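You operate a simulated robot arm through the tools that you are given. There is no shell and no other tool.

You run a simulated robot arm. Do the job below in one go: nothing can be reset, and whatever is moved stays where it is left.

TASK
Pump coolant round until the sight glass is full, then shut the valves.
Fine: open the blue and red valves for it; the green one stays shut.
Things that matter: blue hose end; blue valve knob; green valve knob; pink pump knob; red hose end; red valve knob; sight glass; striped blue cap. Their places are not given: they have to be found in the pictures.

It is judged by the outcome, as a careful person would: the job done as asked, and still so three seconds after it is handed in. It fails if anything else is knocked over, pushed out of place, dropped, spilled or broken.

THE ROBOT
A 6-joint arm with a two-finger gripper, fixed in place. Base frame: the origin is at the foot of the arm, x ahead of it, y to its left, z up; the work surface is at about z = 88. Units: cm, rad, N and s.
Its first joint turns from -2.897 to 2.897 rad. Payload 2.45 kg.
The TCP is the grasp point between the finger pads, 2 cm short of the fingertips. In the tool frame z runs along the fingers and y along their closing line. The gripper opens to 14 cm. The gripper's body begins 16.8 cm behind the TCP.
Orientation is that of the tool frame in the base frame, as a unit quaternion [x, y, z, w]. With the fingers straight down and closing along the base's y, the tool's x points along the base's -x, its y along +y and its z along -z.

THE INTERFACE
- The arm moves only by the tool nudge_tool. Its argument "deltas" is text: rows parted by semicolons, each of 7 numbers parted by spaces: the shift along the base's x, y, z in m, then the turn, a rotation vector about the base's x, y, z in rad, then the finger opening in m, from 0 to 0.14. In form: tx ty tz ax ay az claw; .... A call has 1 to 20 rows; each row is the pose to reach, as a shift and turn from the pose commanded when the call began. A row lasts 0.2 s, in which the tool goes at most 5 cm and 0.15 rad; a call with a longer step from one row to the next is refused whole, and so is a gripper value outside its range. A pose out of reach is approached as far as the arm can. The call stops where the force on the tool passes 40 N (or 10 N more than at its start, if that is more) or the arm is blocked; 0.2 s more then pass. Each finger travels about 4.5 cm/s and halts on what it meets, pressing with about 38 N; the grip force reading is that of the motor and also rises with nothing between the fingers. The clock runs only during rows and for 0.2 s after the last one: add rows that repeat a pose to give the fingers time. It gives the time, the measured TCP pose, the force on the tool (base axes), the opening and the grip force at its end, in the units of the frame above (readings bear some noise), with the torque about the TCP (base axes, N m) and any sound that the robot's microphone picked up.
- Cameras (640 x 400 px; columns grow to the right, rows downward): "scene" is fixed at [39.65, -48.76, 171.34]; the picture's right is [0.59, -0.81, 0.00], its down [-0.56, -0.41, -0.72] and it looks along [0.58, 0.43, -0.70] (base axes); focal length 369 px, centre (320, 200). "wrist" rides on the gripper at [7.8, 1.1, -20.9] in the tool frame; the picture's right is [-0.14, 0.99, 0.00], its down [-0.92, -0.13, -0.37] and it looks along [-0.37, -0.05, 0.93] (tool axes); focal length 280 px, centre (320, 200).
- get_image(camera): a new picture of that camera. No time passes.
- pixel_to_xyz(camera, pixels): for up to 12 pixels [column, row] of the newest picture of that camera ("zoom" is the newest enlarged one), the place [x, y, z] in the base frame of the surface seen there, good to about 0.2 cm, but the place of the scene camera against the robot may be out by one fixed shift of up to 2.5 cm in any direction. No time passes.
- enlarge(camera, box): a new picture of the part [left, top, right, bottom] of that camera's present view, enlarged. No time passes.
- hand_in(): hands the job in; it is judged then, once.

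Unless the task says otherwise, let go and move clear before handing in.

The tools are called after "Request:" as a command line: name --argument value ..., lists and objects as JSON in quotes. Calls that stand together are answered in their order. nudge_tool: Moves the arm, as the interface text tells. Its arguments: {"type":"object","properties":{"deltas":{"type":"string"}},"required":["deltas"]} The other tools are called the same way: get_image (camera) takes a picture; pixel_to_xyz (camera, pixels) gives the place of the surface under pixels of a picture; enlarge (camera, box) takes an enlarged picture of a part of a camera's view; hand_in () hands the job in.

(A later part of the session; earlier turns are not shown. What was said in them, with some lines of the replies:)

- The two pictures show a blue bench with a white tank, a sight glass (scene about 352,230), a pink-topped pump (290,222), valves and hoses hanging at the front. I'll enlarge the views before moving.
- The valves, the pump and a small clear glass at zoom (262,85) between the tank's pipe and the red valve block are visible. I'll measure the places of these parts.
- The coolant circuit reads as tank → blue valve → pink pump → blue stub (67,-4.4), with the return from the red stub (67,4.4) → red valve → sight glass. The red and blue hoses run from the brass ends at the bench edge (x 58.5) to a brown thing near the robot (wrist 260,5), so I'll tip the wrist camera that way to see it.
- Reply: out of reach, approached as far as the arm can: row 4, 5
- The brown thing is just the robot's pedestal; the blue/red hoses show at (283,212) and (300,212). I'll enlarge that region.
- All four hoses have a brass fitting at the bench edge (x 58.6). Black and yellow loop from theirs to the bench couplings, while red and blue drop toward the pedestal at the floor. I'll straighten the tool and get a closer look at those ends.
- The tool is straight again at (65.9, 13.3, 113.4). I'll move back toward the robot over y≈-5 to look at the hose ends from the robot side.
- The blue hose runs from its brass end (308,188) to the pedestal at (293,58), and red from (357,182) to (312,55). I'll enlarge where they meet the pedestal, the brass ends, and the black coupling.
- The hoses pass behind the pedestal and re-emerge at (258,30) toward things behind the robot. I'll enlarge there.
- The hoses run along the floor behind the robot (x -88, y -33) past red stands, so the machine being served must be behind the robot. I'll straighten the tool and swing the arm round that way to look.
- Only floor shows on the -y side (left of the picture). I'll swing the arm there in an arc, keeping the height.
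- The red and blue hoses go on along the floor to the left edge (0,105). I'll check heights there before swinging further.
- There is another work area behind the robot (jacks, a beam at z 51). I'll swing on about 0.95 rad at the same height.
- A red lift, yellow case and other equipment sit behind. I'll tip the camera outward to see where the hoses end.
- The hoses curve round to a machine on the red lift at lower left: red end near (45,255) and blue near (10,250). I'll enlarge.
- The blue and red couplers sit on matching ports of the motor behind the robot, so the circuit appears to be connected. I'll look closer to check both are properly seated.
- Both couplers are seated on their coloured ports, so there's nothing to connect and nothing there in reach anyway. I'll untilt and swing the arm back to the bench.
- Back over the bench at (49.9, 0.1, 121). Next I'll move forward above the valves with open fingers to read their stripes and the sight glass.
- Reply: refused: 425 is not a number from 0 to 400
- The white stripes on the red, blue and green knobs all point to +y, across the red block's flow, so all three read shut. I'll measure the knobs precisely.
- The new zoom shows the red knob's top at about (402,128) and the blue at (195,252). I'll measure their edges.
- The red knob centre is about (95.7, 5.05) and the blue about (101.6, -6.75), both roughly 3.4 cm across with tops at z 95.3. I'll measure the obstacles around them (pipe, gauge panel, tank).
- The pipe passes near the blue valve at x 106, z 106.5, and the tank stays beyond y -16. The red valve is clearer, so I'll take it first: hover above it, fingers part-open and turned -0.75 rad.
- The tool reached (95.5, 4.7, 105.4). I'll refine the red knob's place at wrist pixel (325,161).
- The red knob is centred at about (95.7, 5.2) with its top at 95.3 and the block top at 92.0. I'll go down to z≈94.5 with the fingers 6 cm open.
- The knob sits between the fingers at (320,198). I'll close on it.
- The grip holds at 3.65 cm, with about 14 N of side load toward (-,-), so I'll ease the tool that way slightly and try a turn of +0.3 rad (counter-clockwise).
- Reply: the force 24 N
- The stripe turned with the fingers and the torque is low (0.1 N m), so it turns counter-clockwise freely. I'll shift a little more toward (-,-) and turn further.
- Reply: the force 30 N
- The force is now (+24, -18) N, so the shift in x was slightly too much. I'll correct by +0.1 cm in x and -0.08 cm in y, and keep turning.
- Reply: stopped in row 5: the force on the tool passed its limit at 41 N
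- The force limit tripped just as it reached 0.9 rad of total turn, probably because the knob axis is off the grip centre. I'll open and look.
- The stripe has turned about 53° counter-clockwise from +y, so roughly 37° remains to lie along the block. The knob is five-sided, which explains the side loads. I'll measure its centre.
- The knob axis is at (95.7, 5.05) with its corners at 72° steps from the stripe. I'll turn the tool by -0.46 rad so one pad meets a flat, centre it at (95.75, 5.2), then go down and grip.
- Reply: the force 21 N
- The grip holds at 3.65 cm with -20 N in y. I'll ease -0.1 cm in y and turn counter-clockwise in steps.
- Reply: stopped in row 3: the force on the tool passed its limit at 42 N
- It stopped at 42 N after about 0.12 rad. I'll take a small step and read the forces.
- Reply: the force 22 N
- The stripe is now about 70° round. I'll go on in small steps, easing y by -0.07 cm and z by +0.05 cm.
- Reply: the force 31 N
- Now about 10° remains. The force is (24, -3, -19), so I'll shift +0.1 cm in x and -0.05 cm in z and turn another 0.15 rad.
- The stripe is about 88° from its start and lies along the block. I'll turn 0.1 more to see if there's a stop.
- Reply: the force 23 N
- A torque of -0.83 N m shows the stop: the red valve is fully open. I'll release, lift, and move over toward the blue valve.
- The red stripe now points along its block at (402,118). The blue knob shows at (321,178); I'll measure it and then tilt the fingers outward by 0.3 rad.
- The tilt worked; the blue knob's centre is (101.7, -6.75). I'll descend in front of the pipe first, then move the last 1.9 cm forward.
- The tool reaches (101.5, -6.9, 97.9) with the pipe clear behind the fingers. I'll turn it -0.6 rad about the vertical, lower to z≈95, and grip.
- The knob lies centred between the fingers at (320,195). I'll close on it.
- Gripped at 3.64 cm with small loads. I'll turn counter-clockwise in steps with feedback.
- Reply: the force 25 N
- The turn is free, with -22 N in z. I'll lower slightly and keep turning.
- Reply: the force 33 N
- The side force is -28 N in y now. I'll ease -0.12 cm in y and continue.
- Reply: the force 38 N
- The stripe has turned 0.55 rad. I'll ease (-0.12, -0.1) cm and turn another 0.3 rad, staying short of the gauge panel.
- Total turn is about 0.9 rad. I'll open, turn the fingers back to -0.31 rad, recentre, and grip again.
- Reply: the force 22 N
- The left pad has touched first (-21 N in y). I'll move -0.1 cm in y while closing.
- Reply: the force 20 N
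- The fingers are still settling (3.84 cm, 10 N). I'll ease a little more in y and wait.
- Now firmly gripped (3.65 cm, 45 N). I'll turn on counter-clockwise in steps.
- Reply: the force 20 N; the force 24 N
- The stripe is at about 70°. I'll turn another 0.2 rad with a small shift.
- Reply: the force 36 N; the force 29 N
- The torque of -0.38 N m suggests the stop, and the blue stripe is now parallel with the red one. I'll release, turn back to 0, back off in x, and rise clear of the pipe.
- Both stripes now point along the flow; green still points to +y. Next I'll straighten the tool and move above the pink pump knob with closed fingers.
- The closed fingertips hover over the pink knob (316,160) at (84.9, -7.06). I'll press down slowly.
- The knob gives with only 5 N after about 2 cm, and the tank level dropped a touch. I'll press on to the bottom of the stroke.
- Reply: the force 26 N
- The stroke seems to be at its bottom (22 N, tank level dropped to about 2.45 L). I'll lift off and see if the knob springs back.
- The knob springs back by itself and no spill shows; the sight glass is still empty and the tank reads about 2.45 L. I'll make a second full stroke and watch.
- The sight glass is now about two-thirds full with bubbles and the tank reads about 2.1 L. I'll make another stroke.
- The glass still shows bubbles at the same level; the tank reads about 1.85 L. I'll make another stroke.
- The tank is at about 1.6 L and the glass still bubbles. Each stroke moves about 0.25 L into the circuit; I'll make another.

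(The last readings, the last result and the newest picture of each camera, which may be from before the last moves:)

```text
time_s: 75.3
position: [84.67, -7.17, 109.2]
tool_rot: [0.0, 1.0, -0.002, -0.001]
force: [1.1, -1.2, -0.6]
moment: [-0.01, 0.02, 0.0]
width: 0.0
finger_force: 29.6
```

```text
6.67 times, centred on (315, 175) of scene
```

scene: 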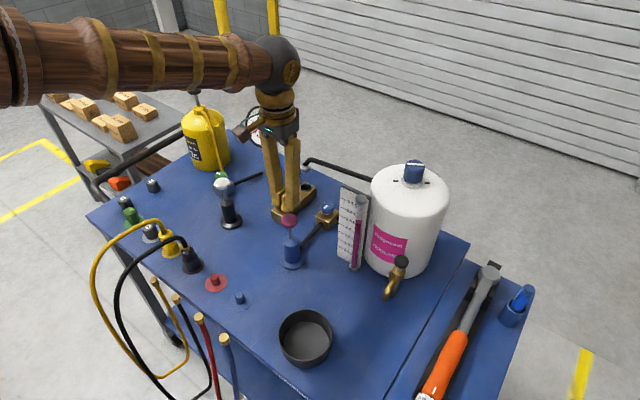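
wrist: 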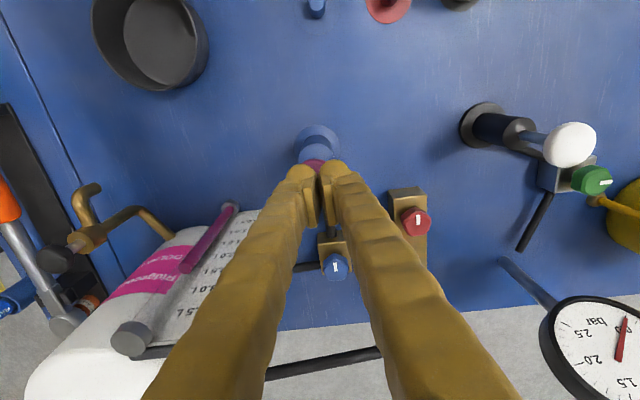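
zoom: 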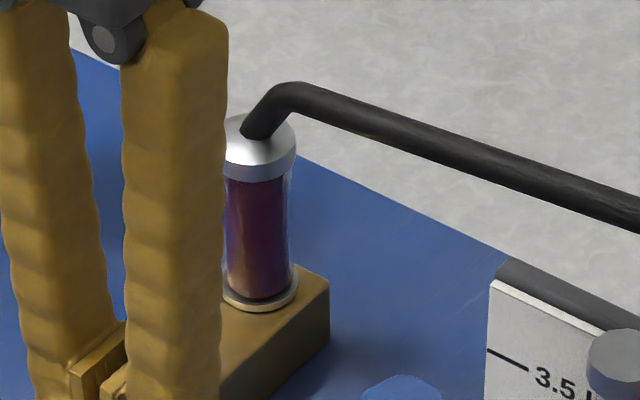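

The sight glass is now full and clear of bubbles, and the tank level has stopped falling. Next I'll shut the valves, going over the red knob first with the fingers at +0.31 rad.

Request:
nudge_tool --deltas "0 0 0.03 0 0 0 0.02; 0.02 0.025 0.04 0 0 0.1 0.04; 0.04 0.05 0.04 0 0 0.2 0.06; 0.065 0.075 0.04 0 0 0.31 0.06; 0.09 0.1 0.02 0 0 0.31 0.06; 0.1085 0.1205 -0.02 0 0 0.31 0.06; 0.1085 0.1205 -0.04 0 0 0.31 0.06; 0.1085 0.1205 -0.04 0 0 0.31 0.06"

Request:
get_image --camera "wrist"

Request:
enlarge --camera "wrist" --box '[270, 120, 370, 220]'

```text
time_s: 77.1
position: [95.64, 5.28, 105.2]
tool_rot: [-0.154, 0.988, 0.0, -0.001]
force: [-0.4, -0.2, 0.5]
moment: [0.0, 0.0, -0.03]
width: 5.99
finger_force: 0.1
```

```text
taken
```

wrist: 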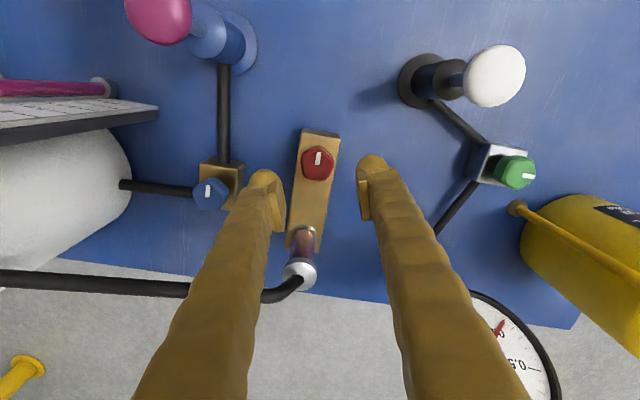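

```text
4.00 times, centred on (320, 170) of wrist
```

zoom: 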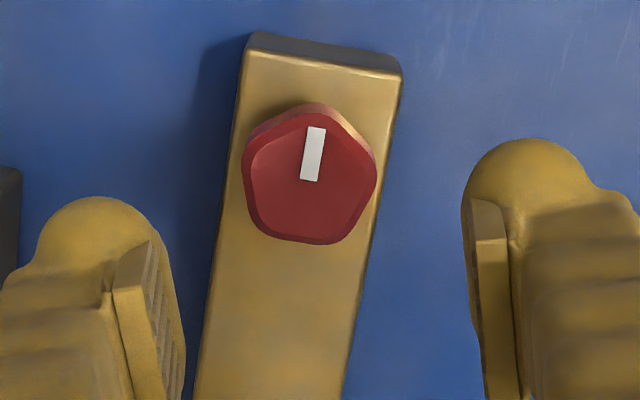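

The red stripe is along the block and the knob is nearly centred. I'll descend with -0.2 cm in y and close on it.

Request:
nudge_tool --deltas "0 -0.002 -0.03 0 0 0 0.06; 0 -0.002 -0.06 0 0 0 0.06; 0 -0.002 -0.09 0 0 0 0.06; 0 -0.002 -0.106 0 0 0 0.06; 0 -0.002 -0.106 0 0 0 0.06; 0 -0.002 -0.106 0 0 0 0.025; 0 -0.002 -0.106 0 0 0 0.025; 0 -0.002 -0.106 0 0 0 0.025; 0 -0.002 -0.106 0 0 0 0.025"

```text
time_s: 79.1
position: [95.93, 4.98, 94.42]
tool_rot: [-0.153, 0.988, -0.001, -0.001]
force: [1.8, -4.2, -3.9]
moment: [-0.01, -0.1, -0.03]
width: 3.66
finger_force: 44.8
```

Firmly gripped with small loads. I'll turn it clockwise in steps.

Request:
nudge_tool --deltas "0 0 0 0 0 -0.1 0.025; 0 0 0 0 0 -0.2 0.025; 0 0 0 0 0 -0.25 0.025; 0 0 0 0 0 -0.25 0.025"

```text
time_s: 80.1
position: [95.92, 4.98, 94.55]
tool_rot: [-0.03, 1.0, -0.001, -0.001]
force: [17.2, 10.2, -8.5]
moment: [-0.05, -0.47, 0.01]
width: 3.63
finger_force: 45.2
```

Request:
nudge_tool --deltas "0.0008 0.0004 -0.0003 0 0 0 0.025; 0.0008 0.0004 -0.0003 0 0 -0.1 0.025; 0.0008 0.0004 -0.0003 0 0 -0.2 0.025; 0.0008 0.0004 -0.0003 0 0 -0.25 0.025; 0.0008 0.0004 -0.0003 0 0 -0.25 0.025"

```text
time_s: 81.3
position: [95.75, 5.07, 94.44]
tool_rot: [0.095, 0.996, 0.0, -0.003]
force: [2.8, -6.8, 1.6]
moment: [-0.11, 0.05, 0.0]
width: 3.59
finger_force: 44.9
stopped in row 5: the force on the tool passed its limit at 41 N (the readings are from after the stop); the commanded pose is now the measured one
```

The limit tripped, but the turn reached θ=-0.19 and the loads relaxed. I'll continue in smaller steps.

Request:
nudge_tool --deltas "0 -0.0003 0 0 0 -0.08 0.025; 0 -0.0003 0 0 0 -0.15 0.025; 0 -0.0003 0 0 0 -0.15 0.025"

Request:
enlarge --camera "wrist" --box '[260, 130, 380, 250]'

```text
time_s: 82.2
position: [95.74, 5.08, 94.46]
tool_rot: [0.17, 0.985, 0.0, -0.003]
force: [-5.9, -11.2, 8.7]
moment: [-0.11, 0.09, -0.05]
width: 3.62
finger_force: 45.0
```

```text
3.33 times, centred on (320, 190) of wrist
```

zoom: 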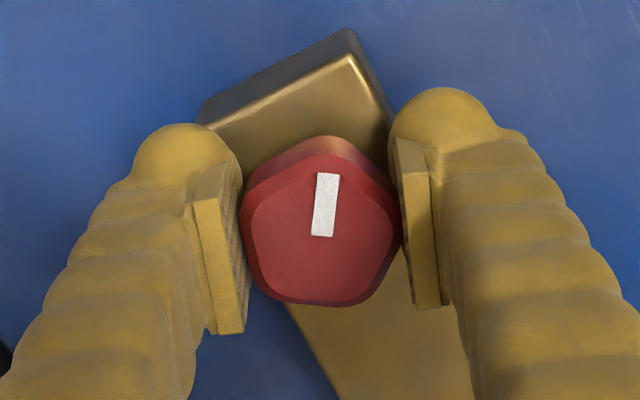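

About 0.65 rad done. There's room around the red valve, so I'll keep turning with this same grip.

Request:
nudge_tool --deltas "-0.0002 -0.0005 0.0003 0 0 -0.1 0.025; -0.0002 -0.0005 0.0003 0 0 -0.2 0.025; -0.0002 -0.0005 0.0003 0 0 -0.2 0.025"

```text
time_s: 83.0
position: [95.76, 4.95, 94.52]
tool_rot: [0.266, 0.964, -0.001, -0.002]
force: [20.0, 4.5, -17.9]
moment: [-0.08, -0.34, 0.01]
width: 3.63
finger_force: 44.9
```

Request:
nudge_tool --deltas "0.0009 0.0002 -0.0005 0 0 0 0.025; 0.0009 0.0002 -0.0005 0 0 -0.1 0.025; 0.0009 0.0002 -0.0005 0 0 -0.2 0.025; 0.0009 0.0002 -0.0005 0 0 -0.2 0.025"

```text
time_s: 84.0
position: [95.75, 5.08, 94.53]
tool_rot: [0.361, 0.933, 0.0, -0.002]
force: [1.8, 21.2, 0.4]
moment: [0.32, 0.08, 0.02]
width: 3.62
finger_force: 45.3
```

Request:
nudge_tool --deltas "0.0002 0.001 0 0 0 0 0.025; 0.0002 0.001 0 0 0 -0.1 0.025; 0.0002 0.001 0 0 0 -0.2 0.025; 0.0002 0.001 0 0 0 -0.2 0.025"

Request:
get_image --camera "wrist"

```text
time_s: 85.0
position: [95.79, 5.17, 94.52]
tool_rot: [0.454, 0.891, 0.0, -0.002]
force: [9.0, 11.1, -7.3]
moment: [0.09, -0.1, 0.07]
width: 3.58
finger_force: 44.5
```

```text
taken
```

wrist: 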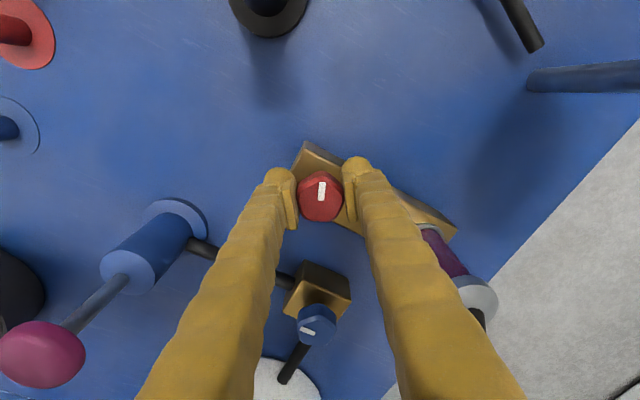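

Turned 1.25 rad so far; about 0.3 remains, and the fingers are clear of the sight glass (445,255). I'll continue until the stop shows in the torque.

Request:
nudge_tool --deltas "0.0004 0.0005 -0.0003 0 0 0 0.025; 0.0004 0.0005 -0.0003 0 0 -0.1 0.025; 0.0004 0.0005 -0.0003 0 0 -0.2 0.025; 0.0004 0.0005 -0.0003 0 0 -0.2 0.025"

```text
time_s: 86.0
position: [95.91, 5.07, 94.47]
tool_rot: [0.54, 0.841, 0.002, -0.001]
force: [13.0, 7.9, 6.3]
moment: [0.09, -0.14, 0.05]
width: 3.6
finger_force: 45.4
```

Request:
nudge_tool --deltas "0.0006 0.0003 0 0 0 0 0.025; 0.0006 0.0003 0 0 0 -0.07 0.025; 0.0006 0.0003 0 0 0 -0.14 0.025; 0.0006 0.0003 0 0 0 -0.14 0.025"

Request:
enlarge --camera "wrist" --box '[260, 130, 380, 250]'

```text
time_s: 87.0
position: [95.92, 5.27, 94.52]
tool_rot: [0.597, 0.802, 0.0, -0.002]
force: [1.5, -4.0, 7.6]
moment: [-0.17, -0.03, 0.02]
width: 3.58
finger_force: 45.1
```

```text
3.33 times, centred on (320, 190) of wrist
```

zoom: 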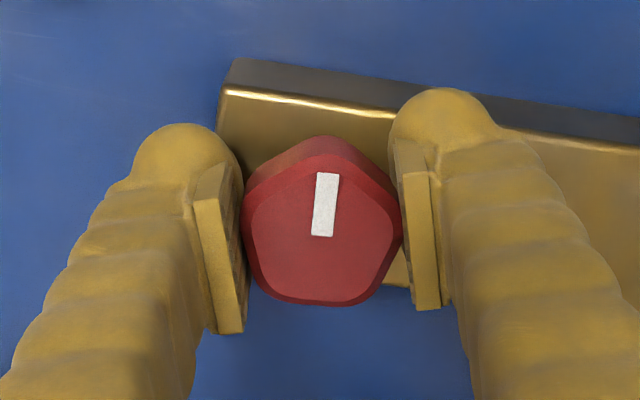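

The stripe is now square to the block, but no stop felt yet. I'll turn a little more to seat it.

Request:
nudge_tool --deltas "0 0 0 0 0 -0.05 0.025; 0 0 0 0 0 -0.1 0.025; 0 0 0 0 0 -0.1 0.025"

```text
time_s: 87.8
position: [96.0, 5.23, 94.45]
tool_rot: [0.636, 0.771, 0.001, -0.002]
force: [6.5, 3.1, 14.7]
moment: [0.02, -0.13, 0.61]
width: 3.6
finger_force: 44.9
```

A +0.61 N m torque shows the shut stop, so the red valve is closed. I'll release, lift, and turn back to the neutral angle near the blue valve.

Request:
nudge_tool --deltas "0 0 0 0 0 0.03 0.06; 0 0 0 0 0 0.03 0.06; 0 0 0 0 0 0.03 0.06; 0 0 0.05 0 0 0.03 0.06; 0 0 0.1 0 0 0.1 0.06; 0 0 0.15 0 0 0.2 0.06; 0 -0.01 0.185 0 0 0.35 0.06; 0 -0.03 0.185 0 0 0.5 0.06; 0 -0.05 0.185 0 0 0.65 0.06; 0 -0.07 0.185 0 0 0.8 0.06; 0 -0.09 0.185 0 0 0.95 0.06; 0 -0.11 0.185 0 0 1.1 0.06; 0.01 -0.118 0.185 0 0 1.25 0.06; 0.02 -0.118 0.185 0 0 1.378 0.06; 0.02 -0.118 0.185 0 0 1.378 0.06"

Request:
get_image --camera "wrist"

Request:
enlarge --camera "scene" --box '[250, 130, 380, 280]'

```text
time_s: 91.0
position: [98.0, -6.63, 112.9]
tool_rot: [0.0, 1.0, -0.001, -0.001]
force: [0.2, 0.4, 0.5]
moment: [-0.04, -0.01, -0.03]
width: 6.02
finger_force: 0.0
```

```text
taken
```

wrist: 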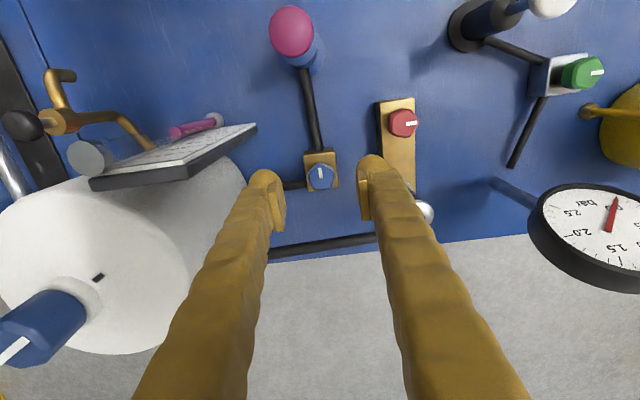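

```text
2.67 times, centred on (315, 205) of scene
```

zoom: 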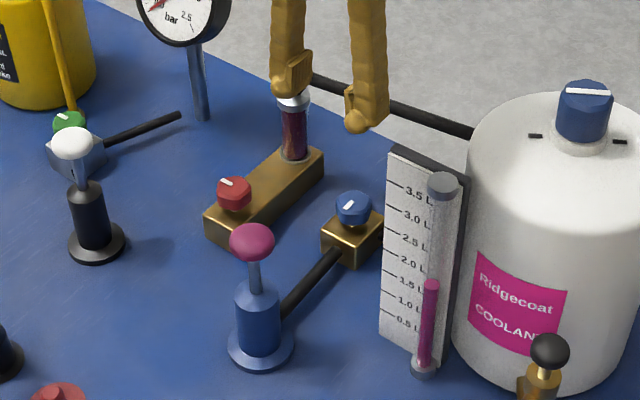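

Red is shut (stripe back to +y), the glass stays full, and blue still shows open at (321,176). I'll tilt outward and go down to the blue knob as before.

Request:
nudge_tool --deltas "0.01 -0.002 0 0 -0.15 0 0.06; 0.02 -0.003 0 0 -0.3 0 0.06; 0.02 -0.003 -0.04 0 -0.3 0 0.06; 0.02 -0.003 -0.08 0 -0.3 0 0.06; 0.02 -0.003 -0.12 0 -0.3 0 0.06; 0.03 -0.003 -0.14 0 -0.3 0 0.06; 0.037 -0.003 -0.15 0 -0.3 0 0.06; 0.037 -0.003 -0.15 0 -0.3 0 0.06"

Request:
get_image --camera "wrist"

```text
time_s: 92.8
position: [101.64, -6.91, 97.88]
tool_rot: [0.001, 0.989, 0.0, 0.148]
force: [0.2, -0.1, -0.3]
moment: [0.02, -0.03, 0.0]
width: 6.03
finger_force: 0.0
```

```text
taken
```

wrist: 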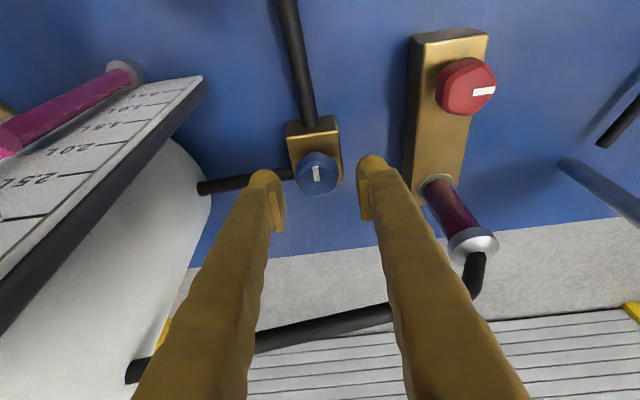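

In place above the blue knob. I'll turn to +0.31 rad, lower to z≈95, and close.

Request:
nudge_tool --deltas "0 0 0 0 0 0.15 0.06; 0 0 0 0 0 0.31 0.06; 0.0005 0 -0.015 0 0 0.31 0.06; 0.0005 0 -0.029 0 0 0.31 0.06; 0.0005 0 -0.029 0 0 0.31 0.06; 0.0005 0 -0.029 0 0 0.31 0.025; 0.0005 0 -0.029 0 0 0.31 0.025; 0.0005 0 -0.029 0 0 0.31 0.025; 0.0005 0 -0.029 0 0 0.31 0.025"

```text
refused: row 2 steps farther than a row can; nothing moved
```

The second yaw step was too large, so nothing moved. I'll resend it with smaller steps.

Request:
nudge_tool --deltas "0 0 0 0 0 0.15 0.06; 0 0 0 0 0 0.3 0.06; 0.0005 0 -0.015 0 0 0.31 0.06; 0.0005 0 -0.029 0 0 0.31 0.06; 0.0005 0 -0.029 0 0 0.31 0.06; 0.0005 0 -0.029 0 0 0.31 0.025; 0.0005 0 -0.029 0 0 0.31 0.025; 0.0005 0 -0.029 0 0 0.31 0.025; 0.0005 0 -0.029 0 0 0.31 0.025"

```text
time_s: 94.8
position: [101.76, -6.72, 95.02]
tool_rot: [-0.151, 0.977, 0.022, 0.146]
force: [10.4, -24.4, -3.0]
moment: [-0.14, -0.06, -0.04]
width: 4.32
finger_force: 13.9
```

The left pad is touching first (-24 N). I'll move -0.2 cm in y while the fingers close.

Request:
nudge_tool --deltas "0 -0.001 0 0 0 0 0.02; 0 -0.002 0 0 0 0 0.02; 0.0003 -0.0025 0 0 0 0 0.02; 0.0003 -0.003 0 0 0 0 0.02; 0.0003 -0.003 0 0 0 0 0.02"

```text
time_s: 96.0
position: [101.77, -7.17, 95.11]
tool_rot: [-0.151, 0.977, 0.023, 0.147]
force: [2.1, -13.5, -2.3]
moment: [-0.07, 0.16, -0.05]
width: 3.65
finger_force: 45.3
```

Gripped at 3.65 cm. I'll turn clockwise in steps.

Request:
nudge_tool --deltas "0 -0.0006 0 0 0 -0.1 0.02; 0 -0.0006 0 0 0 -0.2 0.02; 0 -0.0006 0 0 0 -0.2 0.02"

```text
time_s: 96.8
position: [101.78, -6.94, 95.06]
tool_rot: [-0.053, 0.987, 0.007, 0.148]
force: [-17.1, 22.4, 17.4]
moment: [0.3, 0.35, 0.01]
width: 3.65
finger_force: 44.8
```

Request:
nudge_tool --deltas "-0.0007 0.001 0.0006 0 0 0 0.02; -0.0007 0.001 0.0006 0 0 -0.1 0.02; -0.0007 0.001 0.0006 0 0 -0.2 0.02; -0.0007 0.001 0.0006 0 0 -0.2 0.02"

```text
time_s: 97.8
position: [101.79, -6.92, 95.03]
tool_rot: [0.046, 0.988, -0.007, 0.149]
force: [4.5, 23.2, 8.6]
moment: [0.3, -0.36, 0.05]
width: 3.64
finger_force: 44.4
```

Request:
nudge_tool --deltas "0.0002 0.0011 0.0003 0 0 0 0.02; 0.0002 0.0011 0.0003 0 0 -0.1 0.02; 0.0002 0.0011 0.0003 0 0 -0.2 0.02; 0.0002 0.0011 0.0003 0 0 -0.2 0.02"

```text
time_s: 98.8
position: [101.85, -6.97, 95.08]
tool_rot: [0.145, 0.978, -0.022, 0.146]
force: [23.4, 32.7, -2.6]
moment: [0.28, -0.38, 0.12]
width: 3.61
finger_force: 45.0
```

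Request:
nudge_tool --deltas "0.001 0.0015 0 0 0 0 0.02; 0.001 0.0015 0 0 0 -0.1 0.02; 0.001 0.0015 0 0 0 -0.2 0.02; 0.001 0.0015 0 0 0 -0.2 0.02"

Request:
get_image --camera "wrist"

```text
time_s: 99.8
position: [101.82, -7.02, 95.08]
tool_rot: [0.242, 0.959, -0.037, 0.143]
force: [-10.6, 30.3, 7.5]
moment: [0.2, -0.02, 0.06]
width: 3.59
finger_force: 44.7
```

```text
taken
```

wrist: 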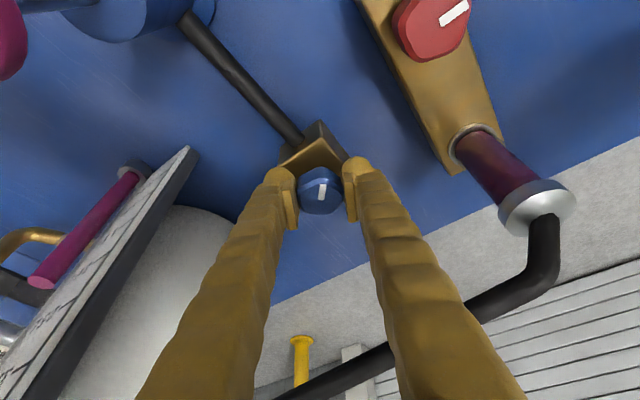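

Turned 0.8 rad; the right finger remains in front of the pipe. I'll turn another 0.2 rad with a +0.13 cm y shift, then regrip.

Request:
nudge_tool --deltas "-0.0003 0.0014 0.0002 0 0 0 0.02; -0.0003 0.0014 0.0002 0 0 -0.08 0.02; -0.0003 0.0014 0.0002 0 0 -0.16 0.02; -0.0003 0.0014 0.0002 0 0 -0.16 0.02"

```text
time_s: 100.8
position: [101.77, -6.87, 95.16]
tool_rot: [0.318, 0.936, -0.048, 0.139]
force: [4.5, 6.1, -14.1]
moment: [0.03, -0.13, 0.04]
width: 3.56
finger_force: 44.3
```

About 0.97 rad turned; 0.6 remains. I'll open, turn the fingers back to 0, and regrip.

Request:
nudge_tool --deltas "0 0 0 0 0 0 0.06; 0 0 0 0 0 0 0.06; 0 0 0 0 0 0 0.06; 0 0 0 0 0 0.15 0.06; 0 0 0 0 0 0.3 0.06; 0 -0.001 0 0 0 0.45 0.06; 0 -0.001 0 0 0 0.6 0.06; 0 -0.001 -0.001 0 0 0.64 0.06; 0 -0.001 -0.001 0 0 0.64 0.02; 0 -0.001 -0.001 0 0 0.64 0.02; 0 -0.001 -0.001 0 0 0.64 0.02; 0 -0.001 -0.001 0 0 0.64 0.02; 0 -0.001 -0.001 0 0 0.64 0.02"

Request:
enlarge --camera "wrist" --box '[260, 130, 380, 250]'

```text
time_s: 103.5
position: [101.88, -7.09, 95.12]
tool_rot: [0.007, 0.989, -0.002, 0.148]
force: [1.6, -33.7, -1.4]
moment: [-0.29, -0.01, -0.1]
width: 3.69
finger_force: 44.9
```

```text
3.33 times, centred on (320, 190) of wrist
```

zoom: 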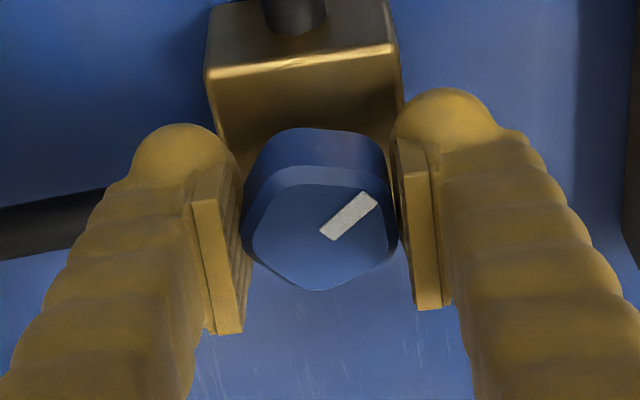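

Gripped again with -34 N in y. I'll ease -0.15 cm in y and turn clockwise.

Request:
nudge_tool --deltas "0 -0.0015 0 0 0 0 0.02; 0 -0.0015 0 0 0 -0.1 0.02; 0 -0.0015 0 0 0 -0.2 0.02; 0 -0.0015 0 0 0 -0.2 0.02"

```text
time_s: 104.5
position: [101.66, -6.9, 94.92]
tool_rot: [0.105, 0.983, -0.016, 0.147]
force: [-7.9, -14.9, 3.1]
moment: [-0.15, 0.22, -0.05]
width: 3.64
finger_force: 45.2
```

Request:
nudge_tool --deltas "-0.0003 -0.0006 0 0 0 0 0.02; -0.0003 -0.0006 0 0 0 -0.1 0.02; -0.0003 -0.0006 0 0 0 -0.2 0.02; -0.0003 -0.0006 0 0 0 -0.2 0.02"

```text
time_s: 105.5
position: [101.73, -6.96, 95.14]
tool_rot: [0.204, 0.968, -0.03, 0.145]
force: [6.0, 30.8, -1.1]
moment: [0.33, -0.07, 0.12]
width: 3.66
finger_force: 45.3
```

Request:
nudge_tool --deltas "0.0003 0.0013 0 0 0 0 0.02; 0.0003 0.0013 0 0 0 -0.08 0.02; 0.0003 0.0013 0 0 0 -0.16 0.02; 0.0003 0.0013 0 0 0 -0.16 0.02"

Request:
get_image --camera "wrist"

```text
time_s: 106.5
position: [101.79, -6.87, 95.04]
tool_rot: [0.279, 0.949, -0.043, 0.142]
force: [-6.2, 26.1, -1.1]
moment: [0.2, 0.03, 0.06]
width: 3.67
finger_force: 44.6
```

```text
taken
```

wrist: 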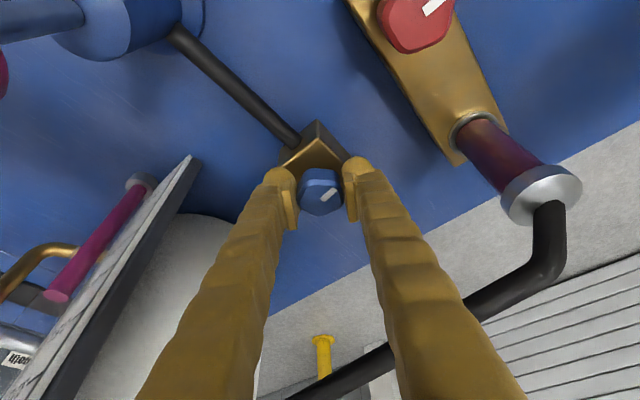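

The stripe is nearly parallel with red's shut stripe. I'll turn 0.12 rad more to feel the stop.

Request:
nudge_tool --deltas "-0.0003 0.0012 0 0 0 0 0.02; -0.0003 0.0012 0 0 0 -0.06 0.02; -0.0003 0.0012 0 0 0 -0.12 0.02; -0.0003 0.0012 0 0 0 -0.12 0.02"

```text
time_s: 107.5
position: [101.85, -6.88, 95.09]
tool_rot: [0.336, 0.93, -0.05, 0.14]
force: [-3.9, 27.3, 9.7]
moment: [0.35, 0.19, 0.25]
width: 3.69
finger_force: 45.2
```

Request:
nudge_tool --deltas "0 0.0012 0 0 0 0 0.02; 0 0.0012 0 0 0 -0.05 0.02; 0 0.0012 0 0 0 -0.08 0.02; 0 0.0012 0 0 0 -0.08 0.02"

```text
time_s: 108.5
position: [101.84, -6.83, 94.95]
tool_rot: [0.373, 0.916, -0.056, 0.138]
force: [15.6, 6.4, 7.2]
moment: [-0.1, -0.36, 0.28]
width: 3.64
finger_force: 45.4
```

The torque has risen to 0.28 N m, likely the stop. I'll release, turn back to 0, back away from the pipe, rise, and check the stripes.

Request:
nudge_tool --deltas "0 0 0 0 0 0 0.06; 0 0 0 0 0 0 0.06; 0 0 0 0 0 0 0.06; 0 0 0 0 0 0.15 0.06; 0 0 0 0 0 0.3 0.06; 0 0 0 0 0 0.45 0.06; 0 0 0 0 0 0.6 0.06; 0 0 0.01 0 0 0.75 0.06; -0.01 0 0.04 0 0 0.77 0.06; -0.02 0 0.08 0 0 0.77 0.06; -0.03 0 0.12 0 0 0.77 0.06; -0.04 0 0.16 0 0 0.77 0.06; -0.04 0 0.18 0 0 0.77 0.06; -0.04 0 0.18 0 0 0.77 0.06"

Request:
get_image --camera "wrist"

Request:
enlarge --camera "wrist" --box '[290, 50, 430, 170]'

Request:
enlarge --camera "scene" --box '[250, 130, 380, 280]'

```text
time_s: 111.5
position: [98.12, -6.58, 113.14]
tool_rot: [0.002, 0.989, 0.0, 0.148]
force: [0.4, 0.0, -0.1]
moment: [0.02, 0.0, 0.04]
width: 6.01
finger_force: 0.1
```

```text
taken
```

wrist: 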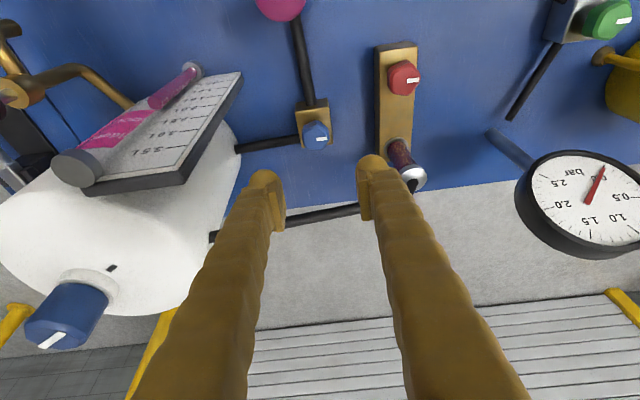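

```text
3.33 times, centred on (360, 110) of wrist
```

zoom: 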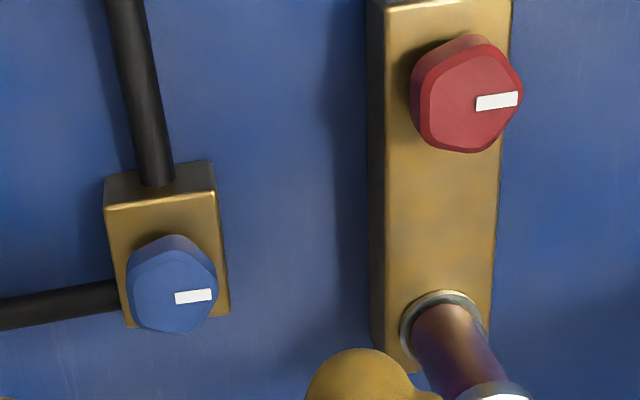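

```text
2.67 times, centred on (315, 205) of scene
```

zoom: 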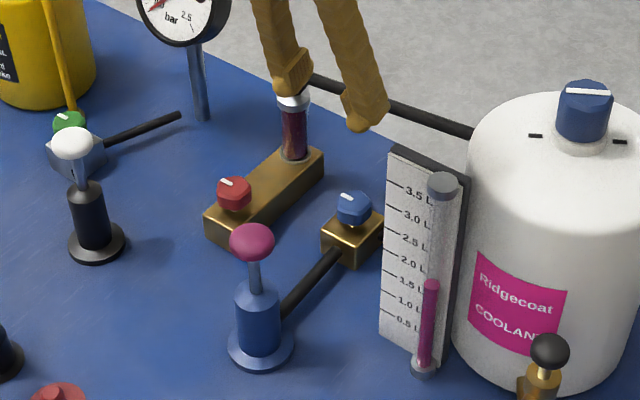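

Both stripes are back at +y like green's, and the sight glass is still full. I'll straighten the tool, move clear, and take a last look.

Request:
nudge_tool --deltas "-0.03 0.01 0.03 0 0.1 0 0.06; -0.06 0.03 0.06 0 0.2 0 0.06; -0.1 0.05 0.07 0 0.3 0 0.06; -0.14 0.07 0.08 0 0.3 0 0.06; -0.18 0.09 0.09 0 0.3 0 0.06; -0.22 0.11 0.1 0 0.3 0 0.06; -0.26 0.13 0.1 0 0.3 0 0.06; -0.28 0.15 0.1 0 0.3 0 0.06; -0.28 0.15 0.1 0 0.3 0 0.06"

Request:
get_image --camera "scene"

Request:
enlarge --camera "scene" --box '[200, 130, 380, 280]'

Request:
get_image --camera "wrist"

```text
time_s: 113.5
position: [69.91, 8.53, 123.08]
tool_rot: [0.001, 1.0, -0.001, -0.001]
force: [0.0, -0.2, 0.2]
moment: [0.0, -0.03, -0.01]
width: 6.02
finger_force: 0.0
```

```text
taken
```

scene: 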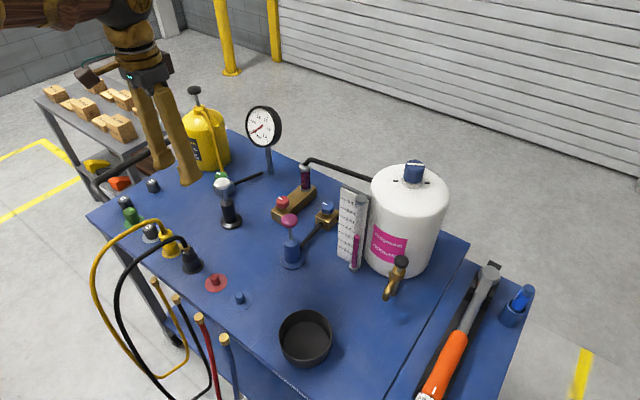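

```text
2.67 times, centred on (290, 205) of scene
```

zoom: 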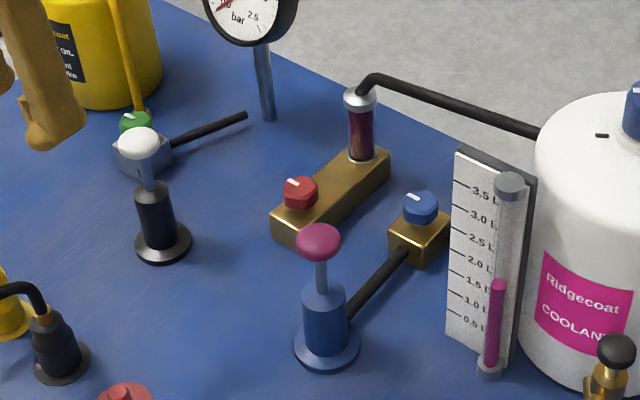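

```text
taken
```

wrist: 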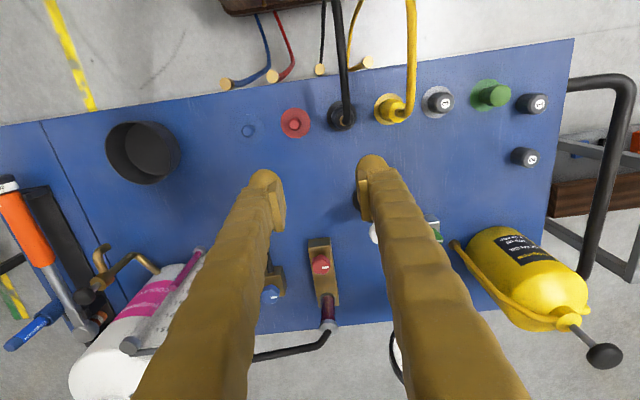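

The last pictures show the sight glass full (zoom 360,130), the red and blue stripes back in the shut position, green unmoved, no spills, and the arm clear. I'll hand the job in.

Request:
hand_in

```text
The job is handed in.
```

The latest pictures show the sight glass full and free of bubbles (scene zoom 360,130). I've handed the job in, and no verdict has come back yet.

- **Valves:** I opened blue and red for pumping, then turned both back until I felt the stop. Their stripes now match their starting position. Green was never touched.
- **Pumping:** It took five strokes of the pink pump. The glass showed bubbles from the second stroke and was clear after the fifth. The tank dropped from roughly 2.7 L to 1.6 L and had stopped falling by the last stroke.
- **Hoses:** Before pumping, I looked behind the robot and saw the blue and red hose ends seated on the matching ports of the motor. They are too far for the arm to reach. I did not look there again after pumping, so I can't rule out a leak at that end.
- **Everything else:** I saw nothing spilled or moved on the bench, the tank cap was left alone, and the arm is clear.
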